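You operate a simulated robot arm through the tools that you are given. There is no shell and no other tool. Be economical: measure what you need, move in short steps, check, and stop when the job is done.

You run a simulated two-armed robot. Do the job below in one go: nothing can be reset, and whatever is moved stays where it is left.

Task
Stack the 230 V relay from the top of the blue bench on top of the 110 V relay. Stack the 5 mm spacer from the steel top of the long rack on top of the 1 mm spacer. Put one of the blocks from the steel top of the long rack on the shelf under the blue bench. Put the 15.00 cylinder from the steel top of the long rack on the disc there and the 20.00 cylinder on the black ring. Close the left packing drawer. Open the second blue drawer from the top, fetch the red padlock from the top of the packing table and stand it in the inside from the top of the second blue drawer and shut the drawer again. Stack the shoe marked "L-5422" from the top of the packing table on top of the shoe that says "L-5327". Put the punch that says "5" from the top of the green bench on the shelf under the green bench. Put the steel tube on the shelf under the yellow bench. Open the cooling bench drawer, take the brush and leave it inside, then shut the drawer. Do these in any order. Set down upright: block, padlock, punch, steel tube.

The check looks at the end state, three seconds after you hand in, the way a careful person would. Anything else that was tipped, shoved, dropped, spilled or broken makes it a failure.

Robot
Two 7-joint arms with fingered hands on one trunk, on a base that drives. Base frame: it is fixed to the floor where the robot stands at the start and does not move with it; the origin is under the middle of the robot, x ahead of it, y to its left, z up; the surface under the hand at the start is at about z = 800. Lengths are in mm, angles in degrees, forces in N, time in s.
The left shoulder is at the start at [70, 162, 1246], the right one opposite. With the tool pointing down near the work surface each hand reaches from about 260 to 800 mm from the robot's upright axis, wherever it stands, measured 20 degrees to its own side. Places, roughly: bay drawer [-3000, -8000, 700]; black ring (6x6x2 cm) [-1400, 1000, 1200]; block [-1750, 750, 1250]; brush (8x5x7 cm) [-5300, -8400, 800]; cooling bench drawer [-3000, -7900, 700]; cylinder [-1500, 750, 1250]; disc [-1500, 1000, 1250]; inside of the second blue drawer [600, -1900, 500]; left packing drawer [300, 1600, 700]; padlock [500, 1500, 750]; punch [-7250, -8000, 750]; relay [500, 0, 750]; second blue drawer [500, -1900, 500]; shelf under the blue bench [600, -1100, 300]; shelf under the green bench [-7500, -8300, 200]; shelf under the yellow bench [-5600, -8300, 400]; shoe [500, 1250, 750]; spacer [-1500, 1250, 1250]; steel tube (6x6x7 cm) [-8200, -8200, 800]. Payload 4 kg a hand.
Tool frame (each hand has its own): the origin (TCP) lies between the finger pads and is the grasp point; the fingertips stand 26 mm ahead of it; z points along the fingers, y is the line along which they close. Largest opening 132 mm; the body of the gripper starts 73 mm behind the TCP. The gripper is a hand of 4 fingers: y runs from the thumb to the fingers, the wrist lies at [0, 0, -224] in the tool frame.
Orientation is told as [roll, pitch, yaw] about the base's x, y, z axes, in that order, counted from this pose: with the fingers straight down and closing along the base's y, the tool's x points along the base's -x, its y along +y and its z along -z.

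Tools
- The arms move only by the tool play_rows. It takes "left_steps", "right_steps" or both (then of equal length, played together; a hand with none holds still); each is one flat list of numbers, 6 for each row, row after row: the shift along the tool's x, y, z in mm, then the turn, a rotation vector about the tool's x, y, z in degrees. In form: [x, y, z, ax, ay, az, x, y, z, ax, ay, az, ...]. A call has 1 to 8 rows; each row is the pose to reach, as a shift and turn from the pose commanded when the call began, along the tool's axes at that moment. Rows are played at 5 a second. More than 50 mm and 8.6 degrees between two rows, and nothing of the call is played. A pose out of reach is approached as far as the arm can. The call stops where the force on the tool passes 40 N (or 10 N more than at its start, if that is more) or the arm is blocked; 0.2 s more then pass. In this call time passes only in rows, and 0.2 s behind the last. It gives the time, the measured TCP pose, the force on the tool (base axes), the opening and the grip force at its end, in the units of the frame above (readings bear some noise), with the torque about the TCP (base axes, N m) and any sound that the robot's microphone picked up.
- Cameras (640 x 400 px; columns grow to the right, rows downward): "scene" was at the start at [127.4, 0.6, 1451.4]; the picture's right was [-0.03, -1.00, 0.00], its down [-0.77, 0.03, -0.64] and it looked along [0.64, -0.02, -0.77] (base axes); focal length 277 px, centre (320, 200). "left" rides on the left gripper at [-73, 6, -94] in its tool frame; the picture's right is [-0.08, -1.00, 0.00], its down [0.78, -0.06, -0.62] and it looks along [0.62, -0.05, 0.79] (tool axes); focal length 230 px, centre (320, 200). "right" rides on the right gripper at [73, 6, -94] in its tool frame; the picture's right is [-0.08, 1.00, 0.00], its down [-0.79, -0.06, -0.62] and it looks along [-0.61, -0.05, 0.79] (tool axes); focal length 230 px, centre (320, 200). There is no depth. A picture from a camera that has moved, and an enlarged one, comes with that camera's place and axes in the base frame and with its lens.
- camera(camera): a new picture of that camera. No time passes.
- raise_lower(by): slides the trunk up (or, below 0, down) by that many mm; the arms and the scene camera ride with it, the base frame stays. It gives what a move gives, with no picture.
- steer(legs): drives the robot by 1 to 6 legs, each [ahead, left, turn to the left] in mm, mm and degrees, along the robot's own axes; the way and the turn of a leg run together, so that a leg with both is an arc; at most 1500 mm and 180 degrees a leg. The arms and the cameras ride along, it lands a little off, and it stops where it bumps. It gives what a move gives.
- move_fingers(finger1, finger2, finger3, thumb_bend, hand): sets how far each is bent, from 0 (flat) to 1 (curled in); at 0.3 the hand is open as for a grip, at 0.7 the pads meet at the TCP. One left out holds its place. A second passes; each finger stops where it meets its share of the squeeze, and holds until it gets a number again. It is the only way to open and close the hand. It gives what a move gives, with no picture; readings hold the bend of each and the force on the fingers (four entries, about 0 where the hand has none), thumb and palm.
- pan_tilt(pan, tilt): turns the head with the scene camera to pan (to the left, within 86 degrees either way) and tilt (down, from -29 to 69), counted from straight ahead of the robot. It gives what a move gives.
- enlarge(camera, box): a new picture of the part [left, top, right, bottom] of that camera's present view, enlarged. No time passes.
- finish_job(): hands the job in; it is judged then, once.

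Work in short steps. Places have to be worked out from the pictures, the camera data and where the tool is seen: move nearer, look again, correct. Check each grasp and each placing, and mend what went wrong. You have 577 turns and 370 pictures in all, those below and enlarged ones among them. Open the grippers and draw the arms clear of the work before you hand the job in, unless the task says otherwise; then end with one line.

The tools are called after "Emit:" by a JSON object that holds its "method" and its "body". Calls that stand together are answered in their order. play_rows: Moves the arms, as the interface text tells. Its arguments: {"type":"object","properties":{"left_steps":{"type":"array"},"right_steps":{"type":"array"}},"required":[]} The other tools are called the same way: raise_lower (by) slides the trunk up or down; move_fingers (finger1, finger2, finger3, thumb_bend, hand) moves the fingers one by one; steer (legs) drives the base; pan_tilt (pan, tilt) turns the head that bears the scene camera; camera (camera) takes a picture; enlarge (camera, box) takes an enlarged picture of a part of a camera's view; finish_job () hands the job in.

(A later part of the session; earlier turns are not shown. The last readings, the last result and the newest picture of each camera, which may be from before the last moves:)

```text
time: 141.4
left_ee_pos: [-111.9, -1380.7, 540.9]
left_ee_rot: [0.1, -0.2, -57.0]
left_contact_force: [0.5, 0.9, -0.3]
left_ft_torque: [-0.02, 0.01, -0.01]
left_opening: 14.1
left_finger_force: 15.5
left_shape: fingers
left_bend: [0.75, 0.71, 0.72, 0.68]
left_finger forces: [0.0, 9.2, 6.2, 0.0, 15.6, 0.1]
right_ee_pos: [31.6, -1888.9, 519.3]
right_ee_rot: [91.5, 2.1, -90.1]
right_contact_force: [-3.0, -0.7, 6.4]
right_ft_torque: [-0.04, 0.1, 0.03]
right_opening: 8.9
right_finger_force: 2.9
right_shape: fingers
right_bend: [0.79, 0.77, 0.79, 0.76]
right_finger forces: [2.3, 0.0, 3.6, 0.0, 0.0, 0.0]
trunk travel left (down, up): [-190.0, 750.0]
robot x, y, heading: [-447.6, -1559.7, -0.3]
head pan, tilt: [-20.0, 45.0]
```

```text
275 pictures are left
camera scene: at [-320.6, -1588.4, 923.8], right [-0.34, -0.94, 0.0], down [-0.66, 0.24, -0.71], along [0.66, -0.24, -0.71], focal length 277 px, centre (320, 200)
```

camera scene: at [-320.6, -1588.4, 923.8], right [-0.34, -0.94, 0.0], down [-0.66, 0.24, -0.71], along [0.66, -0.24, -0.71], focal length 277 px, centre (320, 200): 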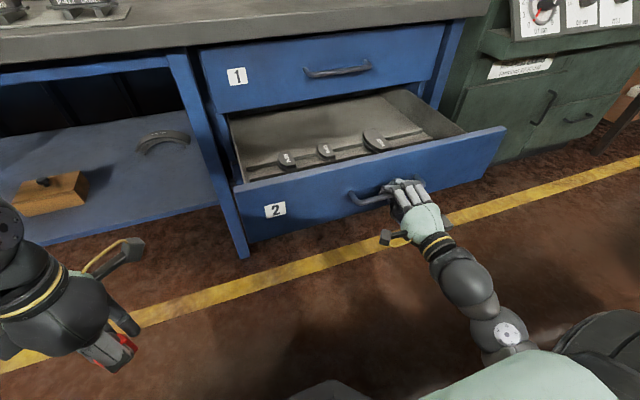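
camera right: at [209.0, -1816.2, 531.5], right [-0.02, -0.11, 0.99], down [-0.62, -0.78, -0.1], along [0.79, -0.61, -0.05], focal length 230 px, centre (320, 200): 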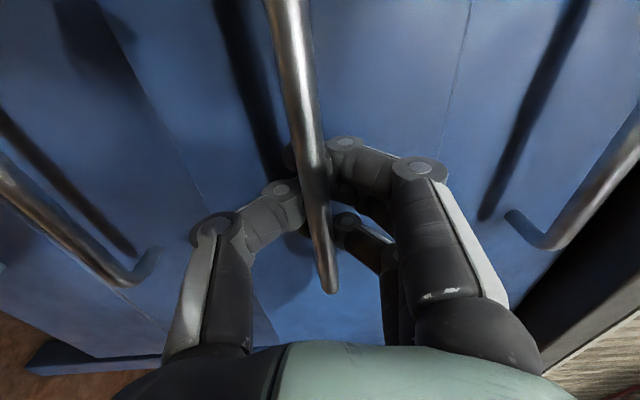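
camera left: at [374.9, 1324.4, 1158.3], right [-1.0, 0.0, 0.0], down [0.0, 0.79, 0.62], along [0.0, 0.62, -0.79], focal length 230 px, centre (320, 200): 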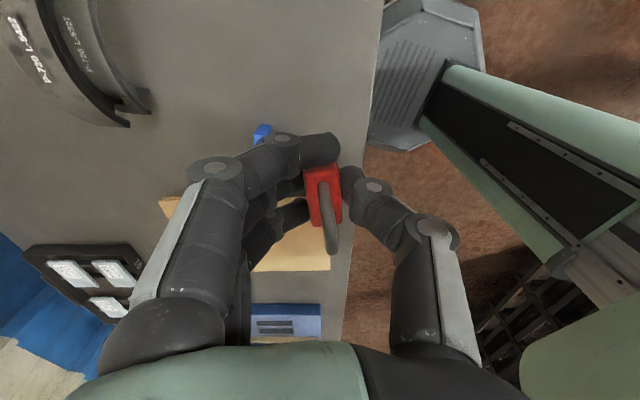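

The drawer is open about 270 mm; its front top edge is at z≈597 and it spans y -1570…-2170. I release the handle, back the hand off and raise the trunk.

Emit:
{"method": "move_fingers", "body": {"hand": "right", "finger1": 0.4, "finger2": 0.4, "finger3": 0.4, "thumb_bend": 0.4}}

Emit:
{"method": "play_rows", "body": {"right_steps": [0, 0, -30, 0, 0, 0, 0, 0, -65, 0, 0, 0, 0, 0, -100, 0, 0, 0, 0, 0, -130, 0, 0, 0]}}

Emit:
{"method": "raise_lower", "body": {"by": 350}}

Emit:
{"method": "steer", "body": {"legs": [[0, -340, 0]]}}

Emit:
{"method": "pan_tilt", "body": {"pan": 5, "tilt": 50}}

Emit:
{"method": "camera", "body": {"camera": "scene"}}

```text
time: 142.4
left_ee_pos: [-112.2, -1379.9, 541.0]
left_ee_rot: [0.1, -0.2, -57.1]
left_contact_force: [0.4, 0.6, -0.8]
left_ft_torque: [-0.03, 0.02, 0.01]
left_opening: 14.0
left_finger_force: 15.8
left_shape: fingers
left_bend: [0.75, 0.71, 0.72, 0.68]
left_finger forces: [0.0, 9.3, 6.2, 0.0, 15.7, 0.0]
right_ee_pos: [31.8, -1888.7, 517.3]
right_ee_rot: [91.4, 2.0, -90.1]
right_contact_force: [-0.3, 0.1, 0.0]
right_ft_torque: [0.02, -0.02, 0.02]
right_opening: 103.0
right_finger_force: 0.0
right_shape: fingers
right_bend: [0.4, 0.4, 0.4, 0.4]
right_finger forces: [0.0, 0.0, 0.0, 0.0, 0.0, 0.0]
trunk travel left (down, up): [-190.0, 750.0]
robot x, y, heading: [-442.5, -1562.2, -0.1]
head pan, tilt: [-20.0, 45.0]
```

```text
time: 143.6
left_ee_pos: [-109.9, -1382.7, 539.8]
left_ee_rot: [0.1, 0.1, -57.0]
left_contact_force: [0.7, -0.5, -1.1]
left_ft_torque: [-0.02, -0.02, 0.01]
left_opening: 14.4
left_finger_force: 14.9
left_shape: fingers
left_bend: [0.75, 0.71, 0.72, 0.68]
left_finger forces: [0.0, 9.3, 6.4, 0.0, 15.5, 0.0]
right_ee_pos: [-81.8, -1912.6, 475.9]
right_ee_rot: [89.3, -5.8, -83.5]
right_contact_force: [-0.4, -0.2, 0.0]
right_ft_torque: [-0.02, -0.02, -0.01]
right_opening: 103.7
right_finger_force: 0.1
right_shape: fingers
right_bend: [0.4, 0.4, 0.4, 0.4]
right_finger forces: [0.0, 0.0, 0.1, 0.1, 0.0, 0.0]
right hand out of reach, approached as far as the arm can: row 1, 2, 3, 4
trunk travel left (down, up): [-190.0, 750.0]
robot x, y, heading: [-441.7, -1563.0, -0.1]
head pan, tilt: [-20.0, 45.0]
stopped in row 4 (right hand): the arm was blocked; the commanded pose is now the measured one
```

```text
time: 147.0
left_ee_pos: [-110.6, -1385.3, 890.8]
left_ee_rot: [0.3, 0.1, -57.0]
left_contact_force: [0.0, -0.5, -1.7]
left_ft_torque: [0.02, -0.01, -0.02]
left_opening: 14.2
left_finger_force: 15.3
left_shape: fingers
left_bend: [0.75, 0.71, 0.72, 0.68]
left_finger forces: [0.1, 9.2, 6.3, 0.0, 15.6, 0.0]
right_ee_pos: [-81.7, -1915.4, 825.6]
right_ee_rot: [89.7, -5.4, -83.8]
right_contact_force: [0.2, 0.6, -1.1]
right_ft_torque: [0.0, 0.0, -0.01]
right_opening: 103.6
right_finger_force: 0.0
right_shape: fingers
right_bend: [0.4, 0.4, 0.4, 0.4]
right_finger forces: [0.1, 0.1, 0.0, 0.1, 0.0, 0.0]
trunk travel left (down, up): [-540.0, 400.0]
robot x, y, heading: [-447.2, -1562.3, -0.2]
head pan, tilt: [-20.0, 45.0]
```

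```text
time: 149.2
left_ee_pos: [-111.3, -1720.3, 891.9]
left_ee_rot: [0.2, 0.1, -57.0]
left_contact_force: [0.2, -0.6, -0.6]
left_ft_torque: [-0.01, 0.0, -0.01]
left_opening: 14.2
left_finger_force: 15.6
left_shape: fingers
left_bend: [0.75, 0.71, 0.72, 0.68]
left_finger forces: [0.0, 9.3, 6.2, 0.1, 15.6, 0.0]
right_ee_pos: [-80.6, -2250.5, 826.7]
right_ee_rot: [89.7, -5.4, -83.8]
right_contact_force: [0.2, -0.3, 0.8]
right_ft_torque: [0.0, 0.0, 0.0]
right_opening: 103.8
right_finger_force: 0.0
right_shape: fingers
right_bend: [0.4, 0.4, 0.4, 0.4]
right_finger forces: [0.0, 0.0, 0.0, 0.0, 0.0, 0.1]
trunk travel left (down, up): [-540.0, 400.0]
robot x, y, heading: [-447.0, -1898.8, -0.3]
head pan, tilt: [-20.0, 45.0]
```

```text
time: 150.1
left_ee_pos: [-113.1, -1718.7, 892.3]
left_ee_rot: [0.1, 0.1, -57.0]
left_contact_force: [-0.3, 0.8, -0.8]
left_ft_torque: [-0.05, 0.0, -0.01]
left_opening: 14.1
left_finger_force: 15.2
left_shape: fingers
left_bend: [0.75, 0.71, 0.72, 0.68]
left_finger forces: [0.0, 9.3, 6.1, 0.0, 15.7, 0.1]
right_ee_pos: [-81.1, -2249.9, 826.4]
right_ee_rot: [89.6, -5.4, -83.7]
right_contact_force: [0.9, 0.4, -0.4]
right_ft_torque: [0.01, 0.04, -0.01]
right_opening: 103.7
right_finger_force: 0.0
right_shape: fingers
right_bend: [0.4, 0.4, 0.4, 0.4]
right_finger forces: [0.0, 0.0, 0.1, 0.0, 0.0, 0.0]
trunk travel left (down, up): [-540.0, 400.0]
robot x, y, heading: [-444.5, -1899.1, -0.1]
head pan, tilt: [5.0, 50.0]
```

```text
274 pictures are left
camera scene: at [-320.1, -1894.8, 1266.7], right [0.09, -1.0, 0.0], down [-0.76, -0.06, -0.64], along [0.64, 0.06, -0.77], focal length 277 px, centre (320, 200)
```

scene: 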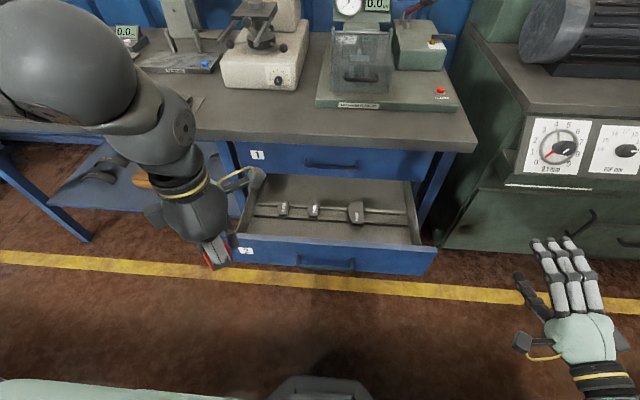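

From above there's free floor between the front wall (x≈95) and the item rail (x≈255). I bring the left hand with the padlock over (170, -1830), turning to yaw 0.

Emit:
{"method": "play_rows", "body": {"left_steps": [-31, 22, 10, 0, 0, -7.1, -62, 45, 20, 0, 0, -14.2, -94, 67, 35, 0, 0, -21.3, -125, 90, 50, 0, 0, -28.4, -156, 113, 65, 0, 0, -35.5, -187, 135, 80, 0, 0, -42.7, -218, 158, 100, 0, 0, -49.8, -249, 180, 120, 0, 0, -57]}}

Emit:
{"method": "camera", "body": {"camera": "scene"}}

Emit:
{"method": "camera", "body": {"camera": "left"}}

```text
time: 151.9
left_ee_pos: [174.7, -1828.6, 770.6]
left_ee_rot: [0.3, -0.3, 0.1]
left_contact_force: [0.3, -0.6, -1.5]
left_ft_torque: [-0.01, 0.0, 0.01]
left_opening: 14.3
left_finger_force: 15.4
left_shape: fingers
left_bend: [0.75, 0.71, 0.72, 0.68]
left_finger forces: [0.1, 9.4, 6.2, 0.0, 15.7, 0.1]
right_ee_pos: [-81.4, -2249.5, 827.5]
right_ee_rot: [89.8, -5.4, -83.9]
right_contact_force: [-0.9, -0.1, 0.6]
right_ft_torque: [0.0, 0.01, 0.0]
right_opening: 103.9
right_finger_force: 0.1
right_shape: fingers
right_bend: [0.4, 0.4, 0.4, 0.4]
right_finger forces: [0.0, 0.0, 0.1, 0.1, 0.0, 0.0]
trunk travel left (down, up): [-540.0, 400.0]
robot x, y, heading: [-447.0, -1903.5, -0.1]
head pan, tilt: [5.0, 50.0]
```

```text
273 pictures are left
camera scene: at [-320.1, -1895.2, 1266.8], right [0.09, -1.0, 0.0], down [-0.76, -0.06, -0.64], along [0.64, 0.06, -0.77], focal length 277 px, centre (320, 200)
```

scene: 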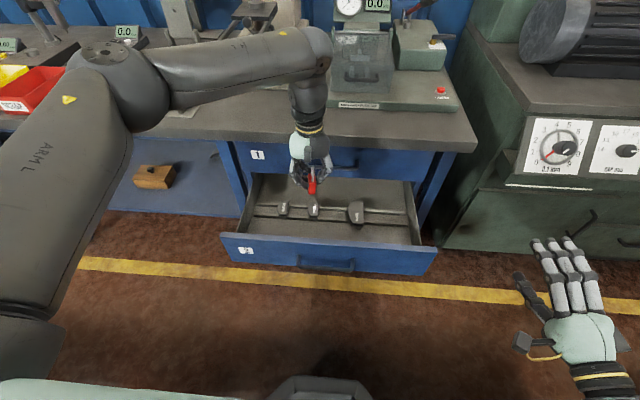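

```text
272 pictures are left
camera left: at [246.9, -1824.1, 864.6], right [0.08, -1.0, 0.0], down [-0.79, -0.06, 0.61], along [-0.61, -0.05, -0.79], focal length 230 px, centre (320, 200)
```

left: 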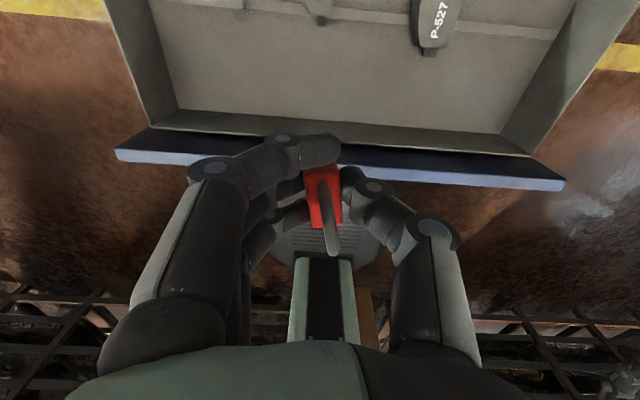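

Combining views: front wall inner face x≈127, top z≈560, floor z≈455, items at x≥235. The TCP at x=175 is right. I descend to z≈535 and look.

Emit:
{"method": "play_rows", "body": {"left_steps": [-3, 0, 40, 0, 0, 0, -3, 0, 80, 0, 0, 0, -3, 0, 120, 0, 0, 0, -3, 0, 160, 0, 0, 0, -3, 0, 200, 0, 0, 0, -3, 0, 235, 0, 0, 0]}}

Emit:
{"method": "camera", "body": {"camera": "left"}}

Emit:
{"method": "enlarge", "body": {"camera": "scene", "box": [220, 110, 450, 290]}}

```text
time: 153.3
left_ee_pos: [178.7, -1828.1, 536.4]
left_ee_rot: [0.2, -0.2, -0.1]
left_contact_force: [-0.8, 0.9, -0.6]
left_ft_torque: [0.01, -0.03, -0.01]
left_opening: 14.0
left_finger_force: 15.7
left_shape: fingers
left_bend: [0.75, 0.71, 0.72, 0.68]
left_finger forces: [0.0, 9.4, 6.2, 0.0, 15.6, 0.0]
right_ee_pos: [-82.1, -2250.1, 826.7]
right_ee_rot: [89.7, -5.4, -83.8]
right_contact_force: [-1.0, 0.0, -0.2]
right_ft_torque: [0.02, 0.0, 0.04]
right_opening: 103.5
right_finger_force: 0.0
right_shape: fingers
right_bend: [0.4, 0.4, 0.4, 0.4]
right_finger forces: [0.0, 0.0, 0.0, 0.0, 0.0, 0.1]
trunk travel left (down, up): [-540.0, 400.0]
robot x, y, heading: [-448.3, -1900.0, 0.2]
head pan, tilt: [5.0, 50.0]
```

```text
271 pictures are left
camera left: at [251.0, -1822.2, 629.1], right [0.08, -1.0, 0.0], down [-0.79, -0.06, 0.61], along [-0.61, -0.04, -0.79], focal length 230 px, centre (320, 200)
```

left: 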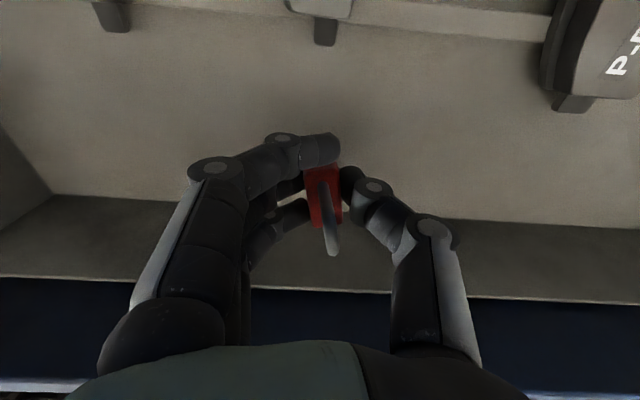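

```text
2.22 times, centred on (335, 200) of scene
camera zoom: at [-319.9, -1895.1, 1266.8], right [0.09, -1.0, 0.0], down [-0.76, -0.06, -0.64], along [0.64, 0.06, -0.77], focal length 616 px, centre (287, 200)
```

zoom: 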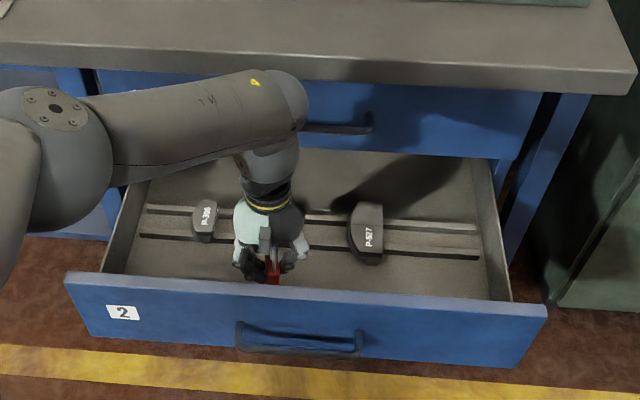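

The drawer floor is estimated at z≈480, so contact should come near TCP 517. I lower in small steps.

Emit:
{"method": "play_rows", "body": {"left_steps": [0, 0, 6, 0, 0, 0, 0, 0, 12, 0, 0, 0]}}

Emit:
{"method": "play_rows", "body": {"left_steps": [0, 0, 3, 0, 0, 0, 0, 0, 6, 0, 0, 0]}}

```text
time: 153.9
left_ee_pos: [179.5, -1828.7, 525.5]
left_ee_rot: [0.2, -0.2, 0.0]
left_contact_force: [-0.2, 0.6, -1.0]
left_ft_torque: [-0.02, -0.01, 0.0]
left_opening: 14.1
left_finger_force: 15.6
left_shape: fingers
left_bend: [0.75, 0.71, 0.72, 0.68]
left_finger forces: [0.0, 9.4, 6.2, 0.0, 15.6, 0.0]
right_ee_pos: [-80.2, -2250.0, 827.0]
right_ee_rot: [89.6, -5.4, -83.8]
right_contact_force: [-0.5, 0.7, -0.3]
right_ft_torque: [-0.01, -0.02, -0.03]
right_opening: 104.0
right_finger_force: 0.1
right_shape: fingers
right_bend: [0.4, 0.4, 0.4, 0.4]
right_finger forces: [0.0, 0.0, 0.0, 0.0, 0.0, 0.0]
trunk travel left (down, up): [-540.0, 400.0]
robot x, y, heading: [-445.6, -1899.5, -0.3]
head pan, tilt: [5.0, 50.0]
```

```text
time: 154.5
left_ee_pos: [179.5, -1829.0, 519.1]
left_ee_rot: [0.2, -0.2, 0.1]
left_contact_force: [-0.1, 0.1, -1.0]
left_ft_torque: [0.02, -0.02, -0.04]
left_opening: 14.0
left_finger_force: 15.9
left_shape: fingers
left_bend: [0.75, 0.71, 0.72, 0.68]
left_finger forces: [0.1, 9.4, 6.2, 0.0, 15.6, 0.1]
right_ee_pos: [-81.0, -2249.8, 826.6]
right_ee_rot: [89.7, -5.4, -83.8]
right_contact_force: [-0.4, 0.2, 0.7]
right_ft_torque: [0.0, -0.02, 0.03]
right_opening: 103.6
right_finger_force: 0.0
right_shape: fingers
right_bend: [0.4, 0.4, 0.4, 0.4]
right_finger forces: [0.1, 0.0, 0.0, 0.1, 0.0, 0.1]
trunk travel left (down, up): [-540.0, 400.0]
robot x, y, heading: [-450.2, -1898.0, 0.1]
head pan, tilt: [5.0, 50.0]
```

Emit:
{"method": "play_rows", "body": {"left_steps": [0, 0, 2, 0, 0, 0, 0, 0, 4, 0, 0, 0]}}

Emit:
{"method": "play_rows", "body": {"left_steps": [0, 0, 2, 0, 0, 0, 0, 0, 4, 0, 0, 0]}}

```text
time: 155.1
left_ee_pos: [179.0, -1829.1, 514.5]
left_ee_rot: [0.3, -0.1, 0.0]
left_contact_force: [0.6, -0.2, -1.0]
left_ft_torque: [0.01, -0.01, -0.02]
left_opening: 14.1
left_finger_force: 15.8
left_shape: fingers
left_bend: [0.75, 0.71, 0.72, 0.68]
left_finger forces: [0.0, 9.4, 6.3, 0.0, 15.6, 0.1]
right_ee_pos: [-82.5, -2250.7, 825.8]
right_ee_rot: [89.6, -5.3, -83.8]
right_contact_force: [0.4, -0.4, -0.2]
right_ft_torque: [0.05, -0.03, 0.01]
right_opening: 103.8
right_finger_force: 0.0
right_shape: fingers
right_bend: [0.4, 0.4, 0.4, 0.4]
right_finger forces: [0.0, 0.0, 0.0, 0.0, 0.0, 0.0]
trunk travel left (down, up): [-540.0, 400.0]
robot x, y, heading: [-448.8, -1900.4, -0.0]
head pan, tilt: [5.0, 50.0]
```

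```text
time: 155.7
left_ee_pos: [179.5, -1829.6, 512.0]
left_ee_rot: [0.2, -0.2, -0.1]
left_contact_force: [-1.8, 0.2, 3.1]
left_ft_torque: [-0.06, -0.01, -0.04]
left_opening: 14.2
left_finger_force: 15.7
left_shape: fingers
left_bend: [0.75, 0.71, 0.72, 0.68]
left_finger forces: [0.0, 10.2, 6.4, 0.1, 16.3, 0.0]
right_ee_pos: [-81.0, -2251.0, 826.4]
right_ee_rot: [89.7, -5.3, -83.8]
right_contact_force: [0.2, -0.6, -0.2]
right_ft_torque: [-0.03, 0.02, 0.0]
right_opening: 103.8
right_finger_force: 0.1
right_shape: fingers
right_bend: [0.4, 0.4, 0.4, 0.4]
right_finger forces: [0.1, 0.0, 0.0, 0.0, 0.1, 0.0]
trunk travel left (down, up): [-540.0, 400.0]
robot x, y, heading: [-446.2, -1898.3, -0.1]
head pan, tilt: [5.0, 50.0]
```

Contact felt. I release gently.

Emit:
{"method": "move_fingers", "body": {"hand": "left", "finger1": 0.5, "finger2": 0.6, "finger3": 0.6, "thumb_bend": 0.57}}

Emit:
{"method": "move_fingers", "body": {"hand": "left", "finger1": 0.4, "finger2": 0.4, "finger3": 0.4, "thumb_bend": 0.4}}

Emit:
{"method": "camera", "body": {"camera": "left"}}

```text
time: 156.7
left_ee_pos: [179.1, -1828.1, 511.3]
left_ee_rot: [0.2, -0.2, 0.0]
left_contact_force: [-0.6, 0.7, -0.4]
left_ft_torque: [0.02, 0.0, 0.0]
left_opening: 60.3
left_finger_force: 0.2
left_shape: fingers
left_bend: [0.5, 0.6, 0.6, 0.56]
left_finger forces: [0.0, 0.1, 0.1, 0.1, 0.0, 0.1]
right_ee_pos: [-82.1, -2250.0, 826.8]
right_ee_rot: [89.7, -5.5, -83.8]
right_contact_force: [0.1, 0.3, 0.1]
right_ft_torque: [0.02, -0.01, -0.02]
right_opening: 103.9
right_finger_force: 0.0
right_shape: fingers
right_bend: [0.4, 0.4, 0.4, 0.4]
right_finger forces: [0.0, 0.0, 0.1, 0.0, 0.1, 0.0]
trunk travel left (down, up): [-540.0, 400.0]
robot x, y, heading: [-446.3, -1896.4, -0.3]
head pan, tilt: [5.0, 50.0]
```

```text
time: 157.7
left_ee_pos: [178.3, -1830.0, 511.0]
left_ee_rot: [0.2, -0.2, 0.0]
left_contact_force: [1.0, 0.5, -1.0]
left_ft_torque: [0.01, 0.01, -0.01]
left_opening: 102.8
left_finger_force: 0.0
left_shape: fingers
left_bend: [0.4, 0.4, 0.4, 0.4]
left_finger forces: [0.0, 0.1, 0.1, 0.0, 0.0, 0.1]
right_ee_pos: [-81.3, -2249.0, 826.6]
right_ee_rot: [89.7, -5.4, -83.8]
right_contact_force: [-0.5, -0.5, -0.8]
right_ft_torque: [0.03, -0.03, 0.0]
right_opening: 103.8
right_finger_force: 0.1
right_shape: fingers
right_bend: [0.4, 0.4, 0.4, 0.4]
right_finger forces: [0.0, 0.0, 0.0, 0.0, 0.1, 0.1]
trunk travel left (down, up): [-540.0, 400.0]
robot x, y, heading: [-447.0, -1898.0, -0.2]
head pan, tilt: [5.0, 50.0]
```

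```text
269 pictures are left
camera left: at [251.5, -1823.5, 604.6], right [0.08, -1.0, 0.0], down [-0.79, -0.06, 0.61], along [-0.61, -0.05, -0.79], focal length 230 px, centre (320, 200)
```

left: 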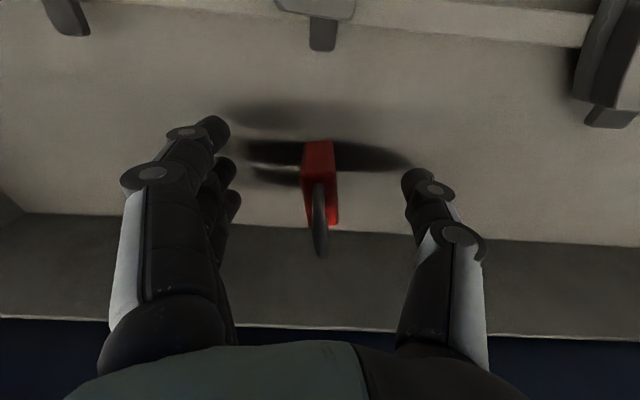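

The padlock stands upright and free. I raise the left hand clear and draw it back.

Emit:
{"method": "play_rows", "body": {"left_steps": [0, 0, -40, 0, 0, 0, 0, 0, -85, 0, 0, 0, 0, 0, -130, 0, 0, 0, 0, 0, -175, 0, 0, 0, 0, 0, -220, 0, 0, 0, 30, 15, -250, 0, 0, 0, 65, 30, -270, 0, 0, 0, 105, 45, -290, 0, 0, 0]}}

Emit:
{"method": "play_rows", "body": {"left_steps": [45, 10, 0, 0, 0, 0, 90, 20, 0, 0, 0, 0, 130, 30, 0, 0, 0, 0]}}

Emit:
{"method": "enlarge", "body": {"camera": "scene", "box": [220, 110, 450, 290]}}

```text
time: 159.5
left_ee_pos: [71.8, -1784.4, 800.5]
left_ee_rot: [0.2, -0.2, 0.0]
left_contact_force: [0.0, 0.2, -0.4]
left_ft_torque: [0.01, 0.02, 0.0]
left_opening: 103.0
left_finger_force: 0.0
left_shape: fingers
left_bend: [0.4, 0.4, 0.4, 0.4]
left_finger forces: [0.1, 0.0, 0.1, 0.0, 0.0, 0.0]
right_ee_pos: [-81.9, -2250.7, 826.4]
right_ee_rot: [89.6, -5.5, -83.8]
right_contact_force: [-0.2, -1.5, -0.3]
right_ft_torque: [-0.02, -0.02, -0.01]
right_opening: 103.7
right_finger_force: 0.1
right_shape: fingers
right_bend: [0.4, 0.4, 0.4, 0.4]
right_finger forces: [0.1, 0.0, 0.0, 0.0, 0.1, 0.0]
trunk travel left (down, up): [-540.0, 400.0]
robot x, y, heading: [-447.1, -1899.5, 0.0]
head pan, tilt: [5.0, 50.0]
```

```text
time: 160.3
left_ee_pos: [-56.2, -1755.1, 800.3]
left_ee_rot: [0.2, -0.2, 0.2]
left_contact_force: [-0.8, 0.4, 0.0]
left_ft_torque: [0.01, 0.0, 0.01]
left_opening: 103.2
left_finger_force: 0.1
left_shape: fingers
left_bend: [0.4, 0.4, 0.4, 0.4]
left_finger forces: [0.0, 0.1, 0.1, 0.1, 0.1, 0.0]
right_ee_pos: [-82.3, -2250.4, 827.1]
right_ee_rot: [89.6, -5.5, -83.7]
right_contact_force: [0.1, 0.6, -0.3]
right_ft_torque: [0.0, 0.01, -0.02]
right_opening: 104.0
right_finger_force: 0.2
right_shape: fingers
right_bend: [0.4, 0.4, 0.4, 0.4]
right_finger forces: [0.1, 0.0, 0.1, 0.0, 0.1, 0.0]
trunk travel left (down, up): [-540.0, 400.0]
robot x, y, heading: [-447.0, -1899.0, -0.3]
head pan, tilt: [5.0, 50.0]
```

```text
2.22 times, centred on (335, 200) of scene
camera zoom: at [-319.8, -1895.0, 1266.7], right [0.09, -1.0, 0.0], down [-0.76, -0.06, -0.64], along [0.64, 0.06, -0.77], focal length 616 px, centre (287, 200)
```

zoom: 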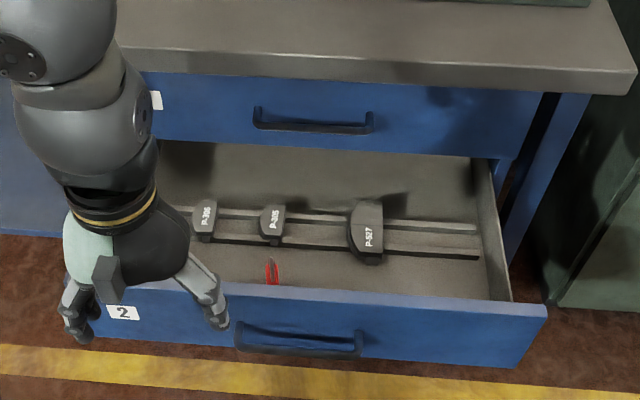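

The padlock is standing in the drawer. I set up to push the drawer shut with the right fist to the right of the handle.

Emit:
{"method": "move_fingers", "body": {"hand": "right", "finger1": 0.75, "finger2": 0.75, "finger3": 0.75, "thumb_bend": 0.75}}

Emit:
{"method": "steer", "body": {"legs": [[0, 220, 0]]}}

Emit:
{"method": "raise_lower", "body": {"by": -325}}

Emit:
{"method": "pan_tilt", "body": {"pan": -25, "tilt": 45}}

Emit:
{"method": "camera", "body": {"camera": "scene"}}

```text
time: 161.3
left_ee_pos: [-55.6, -1753.5, 800.7]
left_ee_rot: [0.2, -0.1, 0.0]
left_contact_force: [0.2, 0.7, 0.0]
left_ft_torque: [0.02, 0.01, 0.02]
left_opening: 103.1
left_finger_force: 0.0
left_shape: fingers
left_bend: [0.4, 0.4, 0.4, 0.4]
left_finger forces: [0.1, 0.1, 0.0, 0.1, 0.1, 0.0]
right_ee_pos: [-80.9, -2249.7, 826.4]
right_ee_rot: [89.7, -5.4, -83.8]
right_contact_force: [0.2, -0.1, -0.1]
right_ft_torque: [0.02, -0.02, 0.02]
right_opening: 9.1
right_finger_force: 0.1
right_shape: fingers
right_bend: [0.75, 0.73, 0.75, 0.73]
right_finger forces: [0.0, 0.0, 0.0, 0.1, 0.0, 0.1]
trunk travel left (down, up): [-540.0, 400.0]
robot x, y, heading: [-447.3, -1899.5, -0.0]
head pan, tilt: [5.0, 50.0]
```

```text
time: 162.9
left_ee_pos: [-55.3, -1537.3, 800.1]
left_ee_rot: [0.1, -0.2, 0.0]
left_contact_force: [0.1, -0.4, 0.2]
left_ft_torque: [-0.02, 0.02, 0.0]
left_opening: 103.0
left_finger_force: 0.2
left_shape: fingers
left_bend: [0.4, 0.4, 0.4, 0.4]
left_finger forces: [0.1, 0.0, 0.0, 0.0, 0.0, 0.0]
right_ee_pos: [-81.4, -2031.3, 826.7]
right_ee_rot: [89.7, -5.6, -83.9]
right_contact_force: [0.1, -0.2, -0.1]
right_ft_torque: [0.0, 0.0, 0.0]
right_opening: 9.0
right_finger_force: 0.1
right_shape: fingers
right_bend: [0.75, 0.73, 0.75, 0.73]
right_finger forces: [0.0, 0.1, 0.0, 0.0, 0.1, 0.0]
trunk travel left (down, up): [-540.0, 400.0]
robot x, y, heading: [-446.6, -1685.0, -0.1]
head pan, tilt: [5.0, 50.0]
```

```text
time: 166.2
left_ee_pos: [-54.8, -1535.0, 473.8]
left_ee_rot: [0.2, -0.1, 0.1]
left_contact_force: [0.5, 0.9, 0.4]
left_ft_torque: [-0.02, 0.01, 0.0]
left_opening: 103.1
left_finger_force: 0.0
left_shape: fingers
left_bend: [0.4, 0.4, 0.4, 0.4]
left_finger forces: [0.0, 0.0, 0.0, 0.1, 0.1, 0.0]
right_ee_pos: [-80.8, -2031.5, 501.0]
right_ee_rot: [89.6, -5.7, -83.6]
right_contact_force: [-0.3, -0.2, 0.0]
right_ft_torque: [-0.05, 0.02, -0.01]
right_opening: 8.9
right_finger_force: 0.0
right_shape: fingers
right_bend: [0.75, 0.73, 0.75, 0.73]
right_finger forces: [0.0, 0.0, 0.0, 0.0, 0.0, 0.0]
trunk travel left (down, up): [-215.0, 725.0]
robot x, y, heading: [-447.9, -1682.8, -0.2]
head pan, tilt: [5.0, 50.0]
```

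```text
time: 167.1
left_ee_pos: [-55.1, -1533.9, 475.3]
left_ee_rot: [0.0, -0.2, 0.1]
left_contact_force: [0.0, -0.9, -0.8]
left_ft_torque: [0.03, 0.01, -0.02]
left_opening: 103.0
left_finger_force: 0.1
left_shape: fingers
left_bend: [0.4, 0.4, 0.4, 0.4]
left_finger forces: [0.1, 0.0, 0.1, 0.0, 0.1, 0.1]
right_ee_pos: [-80.6, -2030.1, 502.9]
right_ee_rot: [89.7, -5.7, -83.6]
right_contact_force: [-0.5, 0.0, 0.3]
right_ft_torque: [0.03, 0.02, 0.01]
right_opening: 9.0
right_finger_force: 0.0
right_shape: fingers
right_bend: [0.75, 0.73, 0.75, 0.73]
right_finger forces: [0.1, 0.0, 0.1, 0.0, 0.1, 0.0]
trunk travel left (down, up): [-215.0, 725.0]
robot x, y, heading: [-444.8, -1682.6, 0.1]
head pan, tilt: [-25.0, 45.0]
```

```text
267 pictures are left
camera scene: at [-322.5, -1716.3, 948.2], right [-0.42, -0.91, 0.0], down [-0.64, 0.3, -0.71], along [0.64, -0.3, -0.71], focal length 277 px, centre (320, 200)
```

scene: 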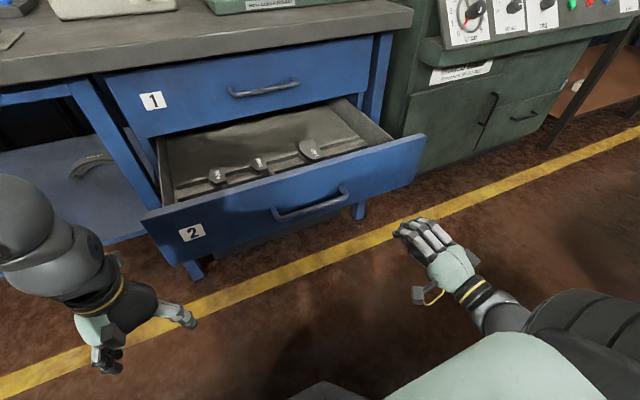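

The right fist is aligned beside the handle. I push forward.

Emit:
{"method": "play_rows", "body": {"right_steps": [-4, 0, 40, 0, 0, 0, -8, 0, 80, 0, 0, 0, -12, 0, 115, 0, 0, 0, -15, 0, 140, 0, 0, 0, -18, 0, 165, 0, 0, 0, -21, 0, 190, 0, 0, 0, -24, 0, 215, 0, 0, 0, -26, 0, 240, 0, 0, 0]}}

Emit:
{"method": "play_rows", "body": {"right_steps": [-3, 0, 25, 0, 0, 0, -6, 0, 50, 0, 0, 0, -8, 0, 75, 0, 0, 0, -11, 0, 100, 0, 0, 0, -14, 0, 125, 0, 0, 0, -17, 0, 150, 0, 0, 0, -19, 0, 170, 0, 0, 0]}}

Emit:
{"method": "camera", "body": {"camera": "scene"}}

```text
time: 168.9
left_ee_pos: [-56.0, -1533.9, 474.2]
left_ee_rot: [-0.1, -0.2, 0.0]
left_contact_force: [0.3, -0.3, 0.0]
left_ft_torque: [0.02, 0.01, -0.03]
left_opening: 103.3
left_finger_force: 0.1
left_shape: fingers
left_bend: [0.4, 0.4, 0.4, 0.4]
left_finger forces: [0.0, 0.0, 0.1, 0.0, 0.0, 0.0]
right_ee_pos: [160.6, -2029.8, 504.8]
right_ee_rot: [89.7, -5.9, -83.8]
right_contact_force: [0.7, -0.4, 0.0]
right_ft_torque: [0.03, 0.0, -0.01]
right_opening: 8.6
right_finger_force: 0.1
right_shape: fingers
right_bend: [0.75, 0.73, 0.75, 0.73]
right_finger forces: [0.1, 0.0, 0.0, 0.0, 0.0, 0.0]
trunk travel left (down, up): [-215.0, 725.0]
robot x, y, heading: [-447.0, -1681.4, 0.0]
head pan, tilt: [-25.0, 45.0]
```

```text
time: 170.5
left_ee_pos: [-56.6, -1534.6, 474.5]
left_ee_rot: [-0.1, -0.2, -0.1]
left_contact_force: [-0.2, -0.1, 0.2]
left_ft_torque: [-0.02, 0.03, -0.02]
left_opening: 103.2
left_finger_force: 0.0
left_shape: fingers
left_bend: [0.4, 0.4, 0.4, 0.4]
left_finger forces: [0.0, 0.0, 0.0, 0.0, 0.0, 0.0]
right_ee_pos: [319.5, -2030.4, 503.1]
right_ee_rot: [89.5, -5.8, -83.6]
right_contact_force: [-19.5, 1.7, 1.4]
right_ft_torque: [0.02, -0.06, -0.03]
right_opening: 8.2
right_finger_force: 10.4
right_shape: fingers
right_bend: [0.75, 0.74, 0.75, 0.75]
right_finger forces: [0.0, 0.1, 0.0, 0.1, 20.3, 0.1]
trunk travel left (down, up): [-215.0, 725.0]
robot x, y, heading: [-445.8, -1681.7, -0.4]
head pan, tilt: [-25.0, 45.0]
stopped in row 7 (right hand): the force on the tool passed its limit at 56 N (the readings are from after the stop); the commanded pose is now the measured one
```

```text
266 pictures are left
camera scene: at [-324.1, -1713.3, 948.8], right [-0.43, -0.9, 0.0], down [-0.64, 0.3, -0.71], along [0.64, -0.3, -0.71], focal length 277 px, centre (320, 200)
```

scene: 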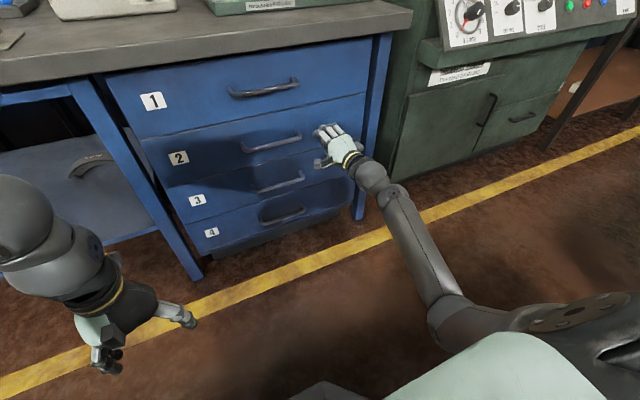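

Drawer 2 is flush. I withdraw the hand, raise the trunk, back off and turn to face the long rack behind.

Emit:
{"method": "play_rows", "body": {"right_steps": [5, 0, -45, 0, 0, 0, 10, 0, -90, 0, 0, 0, 15, 0, -135, 0, 0, 0, 20, 0, -180, 0, 0, 0, 25, 0, -225, 0, 0, 0, 25, 0, -260, 0, 0, 0]}}

Emit:
{"method": "raise_lower", "body": {"by": 400}}

Emit:
{"method": "raise_lower", "body": {"by": 200}}

Emit:
{"method": "steer", "body": {"legs": [[-150, 0, 0], [0, 1500, 0], [0, 1200, 0], [0, 0, 90]]}}

Emit:
{"method": "pan_tilt", "body": {"pan": 60, "tilt": 25}}

Emit:
{"method": "camera", "body": {"camera": "scene"}}

```text
time: 171.9
left_ee_pos: [-56.3, -1533.7, 473.8]
left_ee_rot: [-0.1, -0.2, -0.1]
left_contact_force: [1.2, 0.0, 0.8]
left_ft_torque: [-0.01, -0.01, -0.03]
left_opening: 103.1
left_finger_force: 0.1
left_shape: fingers
left_bend: [0.4, 0.4, 0.4, 0.4]
left_finger forces: [0.0, 0.1, 0.0, 0.0, 0.0, 0.0]
right_ee_pos: [60.9, -2034.2, 500.9]
right_ee_rot: [89.6, -5.7, -83.6]
right_contact_force: [0.0, 0.3, 0.8]
right_ft_torque: [-0.02, -0.01, -0.01]
right_opening: 8.4
right_finger_force: 0.2
right_shape: fingers
right_bend: [0.75, 0.73, 0.75, 0.74]
right_finger forces: [0.0, 0.1, 0.1, 0.0, 0.0, 0.0]
trunk travel left (down, up): [-215.0, 725.0]
robot x, y, heading: [-447.2, -1680.6, -0.1]
head pan, tilt: [-25.0, 45.0]
```

```text
time: 175.7
left_ee_pos: [-55.1, -1534.0, 874.5]
left_ee_rot: [-0.1, -0.2, -0.2]
left_contact_force: [-0.2, -0.4, 0.0]
left_ft_torque: [0.02, 0.0, 0.01]
left_opening: 103.2
left_finger_force: 0.1
left_shape: fingers
left_bend: [0.4, 0.4, 0.4, 0.4]
left_finger forces: [0.0, 0.0, 0.0, 0.0, 0.1, 0.0]
right_ee_pos: [62.3, -2035.6, 900.9]
right_ee_rot: [89.4, -5.9, -83.7]
right_contact_force: [-0.4, 0.1, -0.6]
right_ft_torque: [-0.01, 0.04, 0.0]
right_opening: 8.7
right_finger_force: 0.0
right_shape: fingers
right_bend: [0.75, 0.73, 0.75, 0.74]
right_finger forces: [0.0, 0.1, 0.1, 0.0, 0.0, 0.1]
trunk travel left (down, up): [-615.0, 325.0]
robot x, y, heading: [-445.9, -1682.1, -0.3]
head pan, tilt: [-25.0, 45.0]
```

```text
time: 177.9
left_ee_pos: [-53.6, -1534.7, 1074.7]
left_ee_rot: [-0.2, -0.2, -0.2]
left_contact_force: [-0.8, -0.3, 1.0]
left_ft_torque: [-0.01, 0.0, 0.0]
left_opening: 103.1
left_finger_force: 0.1
left_shape: fingers
left_bend: [0.4, 0.4, 0.4, 0.4]
left_finger forces: [0.0, 0.1, 0.0, 0.1, 0.1, 0.0]
right_ee_pos: [63.3, -2035.7, 1101.0]
right_ee_rot: [89.4, -5.8, -83.8]
right_contact_force: [0.4, -0.2, 0.1]
right_ft_torque: [0.02, 0.01, -0.02]
right_opening: 8.5
right_finger_force: 0.2
right_shape: fingers
right_bend: [0.75, 0.73, 0.75, 0.74]
right_finger forces: [0.0, 0.0, 0.0, 0.0, 0.1, 0.0]
trunk travel left (down, up): [-815.0, 125.0]
robot x, y, heading: [-446.9, -1684.9, -0.2]
head pan, tilt: [-25.0, 45.0]
```

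```text
time: 195.6
left_ee_pos: [-725.0, 1386.0, 1074.3]
left_ee_rot: [0.0, -0.2, 88.4]
left_contact_force: [0.3, -0.5, -0.7]
left_ft_torque: [-0.01, 0.0, 0.0]
left_opening: 103.0
left_finger_force: 0.0
left_shape: fingers
left_bend: [0.4, 0.4, 0.4, 0.4]
left_finger forces: [0.0, 0.1, 0.0, 0.1, 0.0, 0.1]
right_ee_pos: [-221.1, 1490.7, 1101.1]
right_ee_rot: [89.4, -5.9, 4.8]
right_contact_force: [0.6, 0.5, -0.1]
right_ft_torque: [0.03, 0.0, -0.01]
right_opening: 8.5
right_finger_force: 0.0
right_shape: fingers
right_bend: [0.75, 0.73, 0.75, 0.74]
right_finger forces: [0.0, 0.0, 0.0, 0.0, 0.0, 0.0]
trunk travel left (down, up): [-815.0, 125.0]
robot x, y, heading: [-588.2, 989.7, 88.1]
head pan, tilt: [-25.0, 45.0]
```

```text
time: 197.2
left_ee_pos: [-725.2, 1385.7, 1073.9]
left_ee_rot: [0.0, -0.2, 88.4]
left_contact_force: [-0.3, -0.6, -0.7]
left_ft_torque: [-0.01, -0.01, 0.02]
left_opening: 103.4
left_finger_force: 0.2
left_shape: fingers
left_bend: [0.4, 0.4, 0.4, 0.4]
left_finger forces: [0.0, 0.0, 0.1, 0.0, 0.0, 0.0]
right_ee_pos: [-222.0, 1489.8, 1100.6]
right_ee_rot: [89.4, -5.7, 4.8]
right_contact_force: [0.3, 0.1, 0.5]
right_ft_torque: [-0.05, 0.02, 0.01]
right_opening: 8.7
right_finger_force: 0.0
right_shape: fingers
right_bend: [0.75, 0.73, 0.75, 0.74]
right_finger forces: [0.0, 0.1, 0.0, 0.0, 0.0, 0.1]
trunk travel left (down, up): [-815.0, 125.0]
robot x, y, heading: [-587.6, 990.9, 88.5]
head pan, tilt: [60.0, 25.0]
```

```text
265 pictures are left
camera scene: at [-664.6, 1092.1, 1579.2], right [0.53, 0.85, 0.0], down [0.36, -0.22, -0.91], along [-0.77, 0.48, -0.42], focal length 277 px, centre (320, 200)
```

scene: 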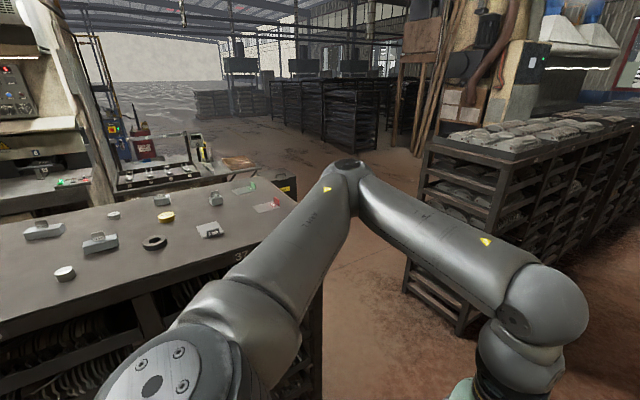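

The rack with its items is visible, its front edge around x≈-1150. I shift away, turn to face it (heading 180), raise the trunk fully and look.

Emit:
{"method": "steer", "body": {"legs": [[0, -220, 0], [0, 0, 91.5]]}}

Emit:
{"method": "raise_lower", "body": {"by": 125}}

Emit:
{"method": "pan_tilt", "body": {"pan": 0, "tilt": 25}}

Emit:
{"method": "camera", "body": {"camera": "scene"}}

```text
time: 202.8
left_ee_pos: [-758.3, 829.0, 1074.5]
left_ee_rot: [-0.1, -0.2, -179.1]
left_contact_force: [-0.1, -0.2, -0.5]
left_ft_torque: [0.04, -0.02, 0.04]
left_opening: 103.2
left_finger_force: 0.0
left_shape: fingers
left_bend: [0.4, 0.4, 0.4, 0.4]
left_finger forces: [0.0, 0.1, 0.0, 0.1, 0.0, 0.1]
right_ee_pos: [-884.8, 1327.2, 1101.6]
right_ee_rot: [89.5, -5.8, 97.2]
right_contact_force: [-0.1, 0.1, -0.2]
right_ft_torque: [-0.01, 0.0, -0.01]
right_opening: 8.5
right_finger_force: 0.1
right_shape: fingers
right_bend: [0.75, 0.73, 0.75, 0.74]
right_finger forces: [0.0, 0.0, 0.1, 0.0, 0.1, 0.0]
trunk travel left (down, up): [-815.0, 125.0]
robot x, y, heading: [-366.7, 985.3, -179.3]
head pan, tilt: [60.0, 25.0]
```

```text
time: 204.3
left_ee_pos: [-757.9, 829.3, 1199.8]
left_ee_rot: [-0.1, -0.2, -179.1]
left_contact_force: [0.0, 0.3, -0.1]
left_ft_torque: [0.01, 0.01, -0.02]
left_opening: 103.2
left_finger_force: 0.2
left_shape: fingers
left_bend: [0.4, 0.4, 0.4, 0.4]
left_finger forces: [0.1, 0.0, 0.1, 0.1, 0.1, 0.0]
right_ee_pos: [-885.5, 1326.8, 1226.5]
right_ee_rot: [89.5, -5.7, 97.3]
right_contact_force: [-0.3, 0.1, -0.1]
right_ft_torque: [0.01, -0.04, 0.01]
right_opening: 8.6
right_finger_force: 0.1
right_shape: fingers
right_bend: [0.75, 0.73, 0.75, 0.74]
right_finger forces: [0.0, 0.0, 0.1, 0.0, 0.0, 0.0]
trunk travel left (down, up): [-940.0, 0.0]
robot x, y, heading: [-370.7, 984.1, -179.0]
head pan, tilt: [60.0, 25.0]
```

```text
time: 205.6
left_ee_pos: [-757.5, 829.3, 1198.4]
left_ee_rot: [0.0, -0.1, -179.1]
left_contact_force: [0.4, 0.3, -0.2]
left_ft_torque: [0.02, 0.01, -0.03]
left_opening: 103.1
left_finger_force: 0.1
left_shape: fingers
left_bend: [0.4, 0.4, 0.4, 0.4]
left_finger forces: [0.0, 0.1, 0.0, 0.0, 0.0, 0.0]
right_ee_pos: [-884.3, 1327.3, 1226.1]
right_ee_rot: [89.4, -5.8, 97.2]
right_contact_force: [0.3, 0.3, -0.2]
right_ft_torque: [-0.03, 0.03, -0.02]
right_opening: 8.5
right_finger_force: 0.1
right_shape: fingers
right_bend: [0.75, 0.73, 0.75, 0.74]
right_finger forces: [0.0, 0.0, 0.1, 0.0, 0.0, 0.0]
trunk travel left (down, up): [-940.0, 0.0]
robot x, y, heading: [-366.7, 982.0, -179.3]
head pan, tilt: [0.0, 25.0]
```

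```text
264 pictures are left
camera scene: at [-511.3, 984.9, 1704.2], right [-0.01, 1.0, 0.0], down [0.42, 0.01, -0.91], along [-0.91, -0.01, -0.42], focal length 277 px, centre (320, 200)
```

scene: 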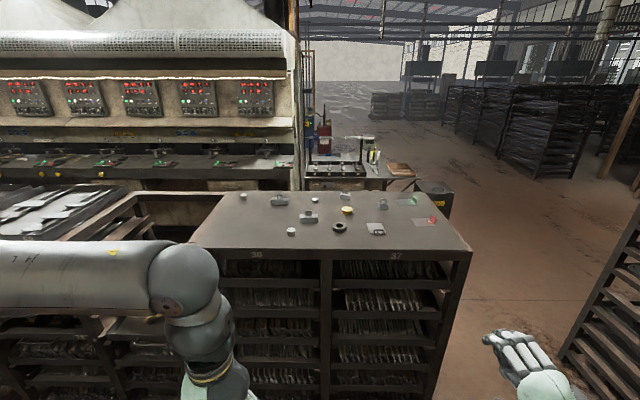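

I raise both hands well above the rack top level before approaching.

Emit:
{"method": "play_rows", "body": {"left_steps": [0, 0, -25, 0, 0, 0, 0, 0, -50, 0, 0, 0, -10, 0, -80, 0, 0, 0, -20, 0, -110, 0, 0, 0, -30, 0, -140, 0, 0, 0, -40, 0, -170, 0, 0, 0], "right_steps": [0, 25, 0, 0, 0, 0, 0, 50, 0, 0, 0, 0, 0, 80, 0, 0, 0, 0, 0, 110, 0, 0, 0, 0, 0, 140, 0, 0, 0, 0, 0, 170, 0, 0, 0, 0]}}

Emit:
{"method": "steer", "body": {"legs": [[300, 0, 0]]}}

Emit:
{"method": "pan_tilt", "body": {"pan": 0, "tilt": 35}}

Emit:
{"method": "camera", "body": {"camera": "scene"}}

```text
time: 207.0
left_ee_pos: [-798.7, 831.6, 1369.0]
left_ee_rot: [-0.1, -0.3, -179.2]
left_contact_force: [-0.3, 0.6, 0.2]
left_ft_torque: [0.0, -0.01, 0.0]
left_opening: 103.5
left_finger_force: 0.1
left_shape: fingers
left_bend: [0.4, 0.4, 0.4, 0.4]
left_finger forces: [0.0, 0.0, 0.1, 0.1, 0.0, 0.0]
right_ee_pos: [-894.1, 1331.9, 1395.9]
right_ee_rot: [89.9, -5.6, 96.6]
right_contact_force: [0.5, 0.0, 1.2]
right_ft_torque: [0.01, -0.12, -0.02]
right_opening: 8.8
right_finger_force: 0.1
right_shape: fingers
right_bend: [0.75, 0.73, 0.75, 0.74]
right_finger forces: [0.0, 0.0, 0.1, 0.0, 0.1, 0.0]
right hand out of reach, approached as far as the arm can: row 5, 6
trunk travel left (down, up): [-940.0, 0.0]
robot x, y, heading: [-368.9, 983.1, -179.0]
head pan, tilt: [0.0, 25.0]
```

```text
time: 209.0
left_ee_pos: [-1091.6, 824.0, 1369.9]
left_ee_rot: [0.0, -0.3, -178.9]
left_contact_force: [0.4, -0.3, 0.1]
left_ft_torque: [0.01, -0.01, 0.01]
left_opening: 103.1
left_finger_force: 0.0
left_shape: fingers
left_bend: [0.4, 0.4, 0.4, 0.4]
left_finger forces: [0.0, 0.1, 0.0, 0.0, 0.0, 0.1]
right_ee_pos: [-1190.1, 1323.2, 1396.9]
right_ee_rot: [89.8, -6.0, 97.1]
right_contact_force: [0.1, -0.4, -0.6]
right_ft_torque: [0.02, -0.01, 0.01]
right_opening: 8.8
right_finger_force: 0.0
right_shape: fingers
right_bend: [0.75, 0.73, 0.75, 0.74]
right_finger forces: [0.0, 0.0, 0.1, 0.0, 0.0, 0.1]
trunk travel left (down, up): [-940.0, 0.0]
robot x, y, heading: [-667.8, 976.2, -178.7]
head pan, tilt: [0.0, 25.0]
```

```text
time: 209.8
left_ee_pos: [-1094.9, 823.7, 1368.7]
left_ee_rot: [-0.1, -0.2, -179.0]
left_contact_force: [-0.8, -0.5, -0.1]
left_ft_torque: [0.02, 0.0, 0.03]
left_opening: 103.2
left_finger_force: 0.0
left_shape: fingers
left_bend: [0.4, 0.4, 0.4, 0.4]
left_finger forces: [0.0, 0.0, 0.0, 0.1, 0.1, 0.1]
right_ee_pos: [-1191.5, 1323.3, 1396.5]
right_ee_rot: [89.7, -6.0, 97.1]
right_contact_force: [-0.4, 0.0, -0.3]
right_ft_torque: [0.0, 0.0, -0.02]
right_opening: 8.2
right_finger_force: 0.1
right_shape: fingers
right_bend: [0.75, 0.73, 0.75, 0.74]
right_finger forces: [0.0, 0.0, 0.0, 0.0, 0.1, 0.0]
trunk travel left (down, up): [-940.0, 0.0]
robot x, y, heading: [-667.7, 979.3, -179.0]
head pan, tilt: [0.0, 35.0]
```

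```text
263 pictures are left
camera scene: at [-803.6, 979.9, 1688.5], right [-0.02, 1.0, 0.0], down [0.57, 0.01, -0.82], along [-0.82, -0.01, -0.57], focal length 277 px, centre (320, 200)
```

scene: 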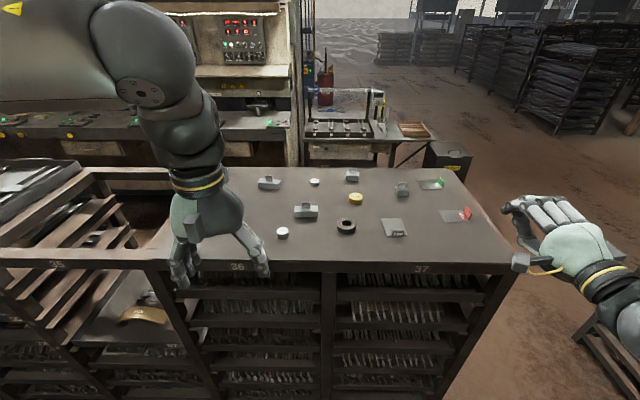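

Both hands are clear. I zoom in on the items.

Emit:
{"method": "enlarge", "body": {"camera": "scene", "box": [250, 160, 410, 260]}}

Emit:
{"method": "enlarge", "body": {"camera": "scene", "box": [370, 165, 490, 245]}}

```text
4.00 times, centred on (330, 210) of scene
camera zoom: at [-803.6, 979.9, 1688.5], right [-0.02, 1.0, 0.0], down [0.57, 0.01, -0.82], along [-0.82, -0.01, -0.57], focal length 1108 px, centre (280, 160)
```

zoom: 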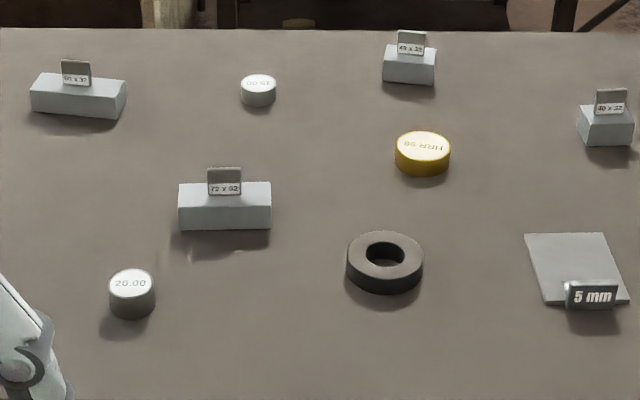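

```text
5.00 times, centred on (430, 205) of scene
camera zoom: at [-803.6, 979.9, 1688.5], right [-0.02, 1.0, 0.0], down [0.57, 0.01, -0.82], along [-0.82, -0.01, -0.57], focal length 1385 px, centre (-230, 175)
```

zoom: 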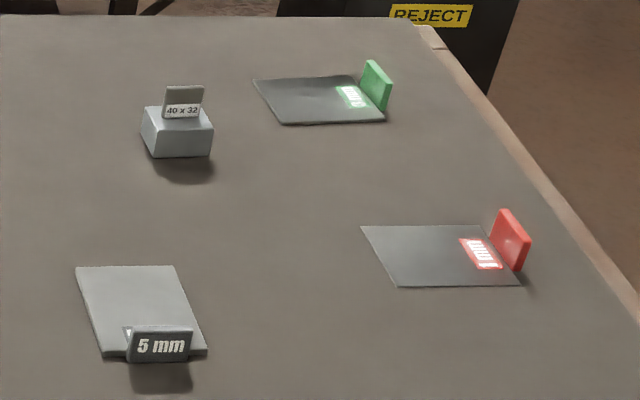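

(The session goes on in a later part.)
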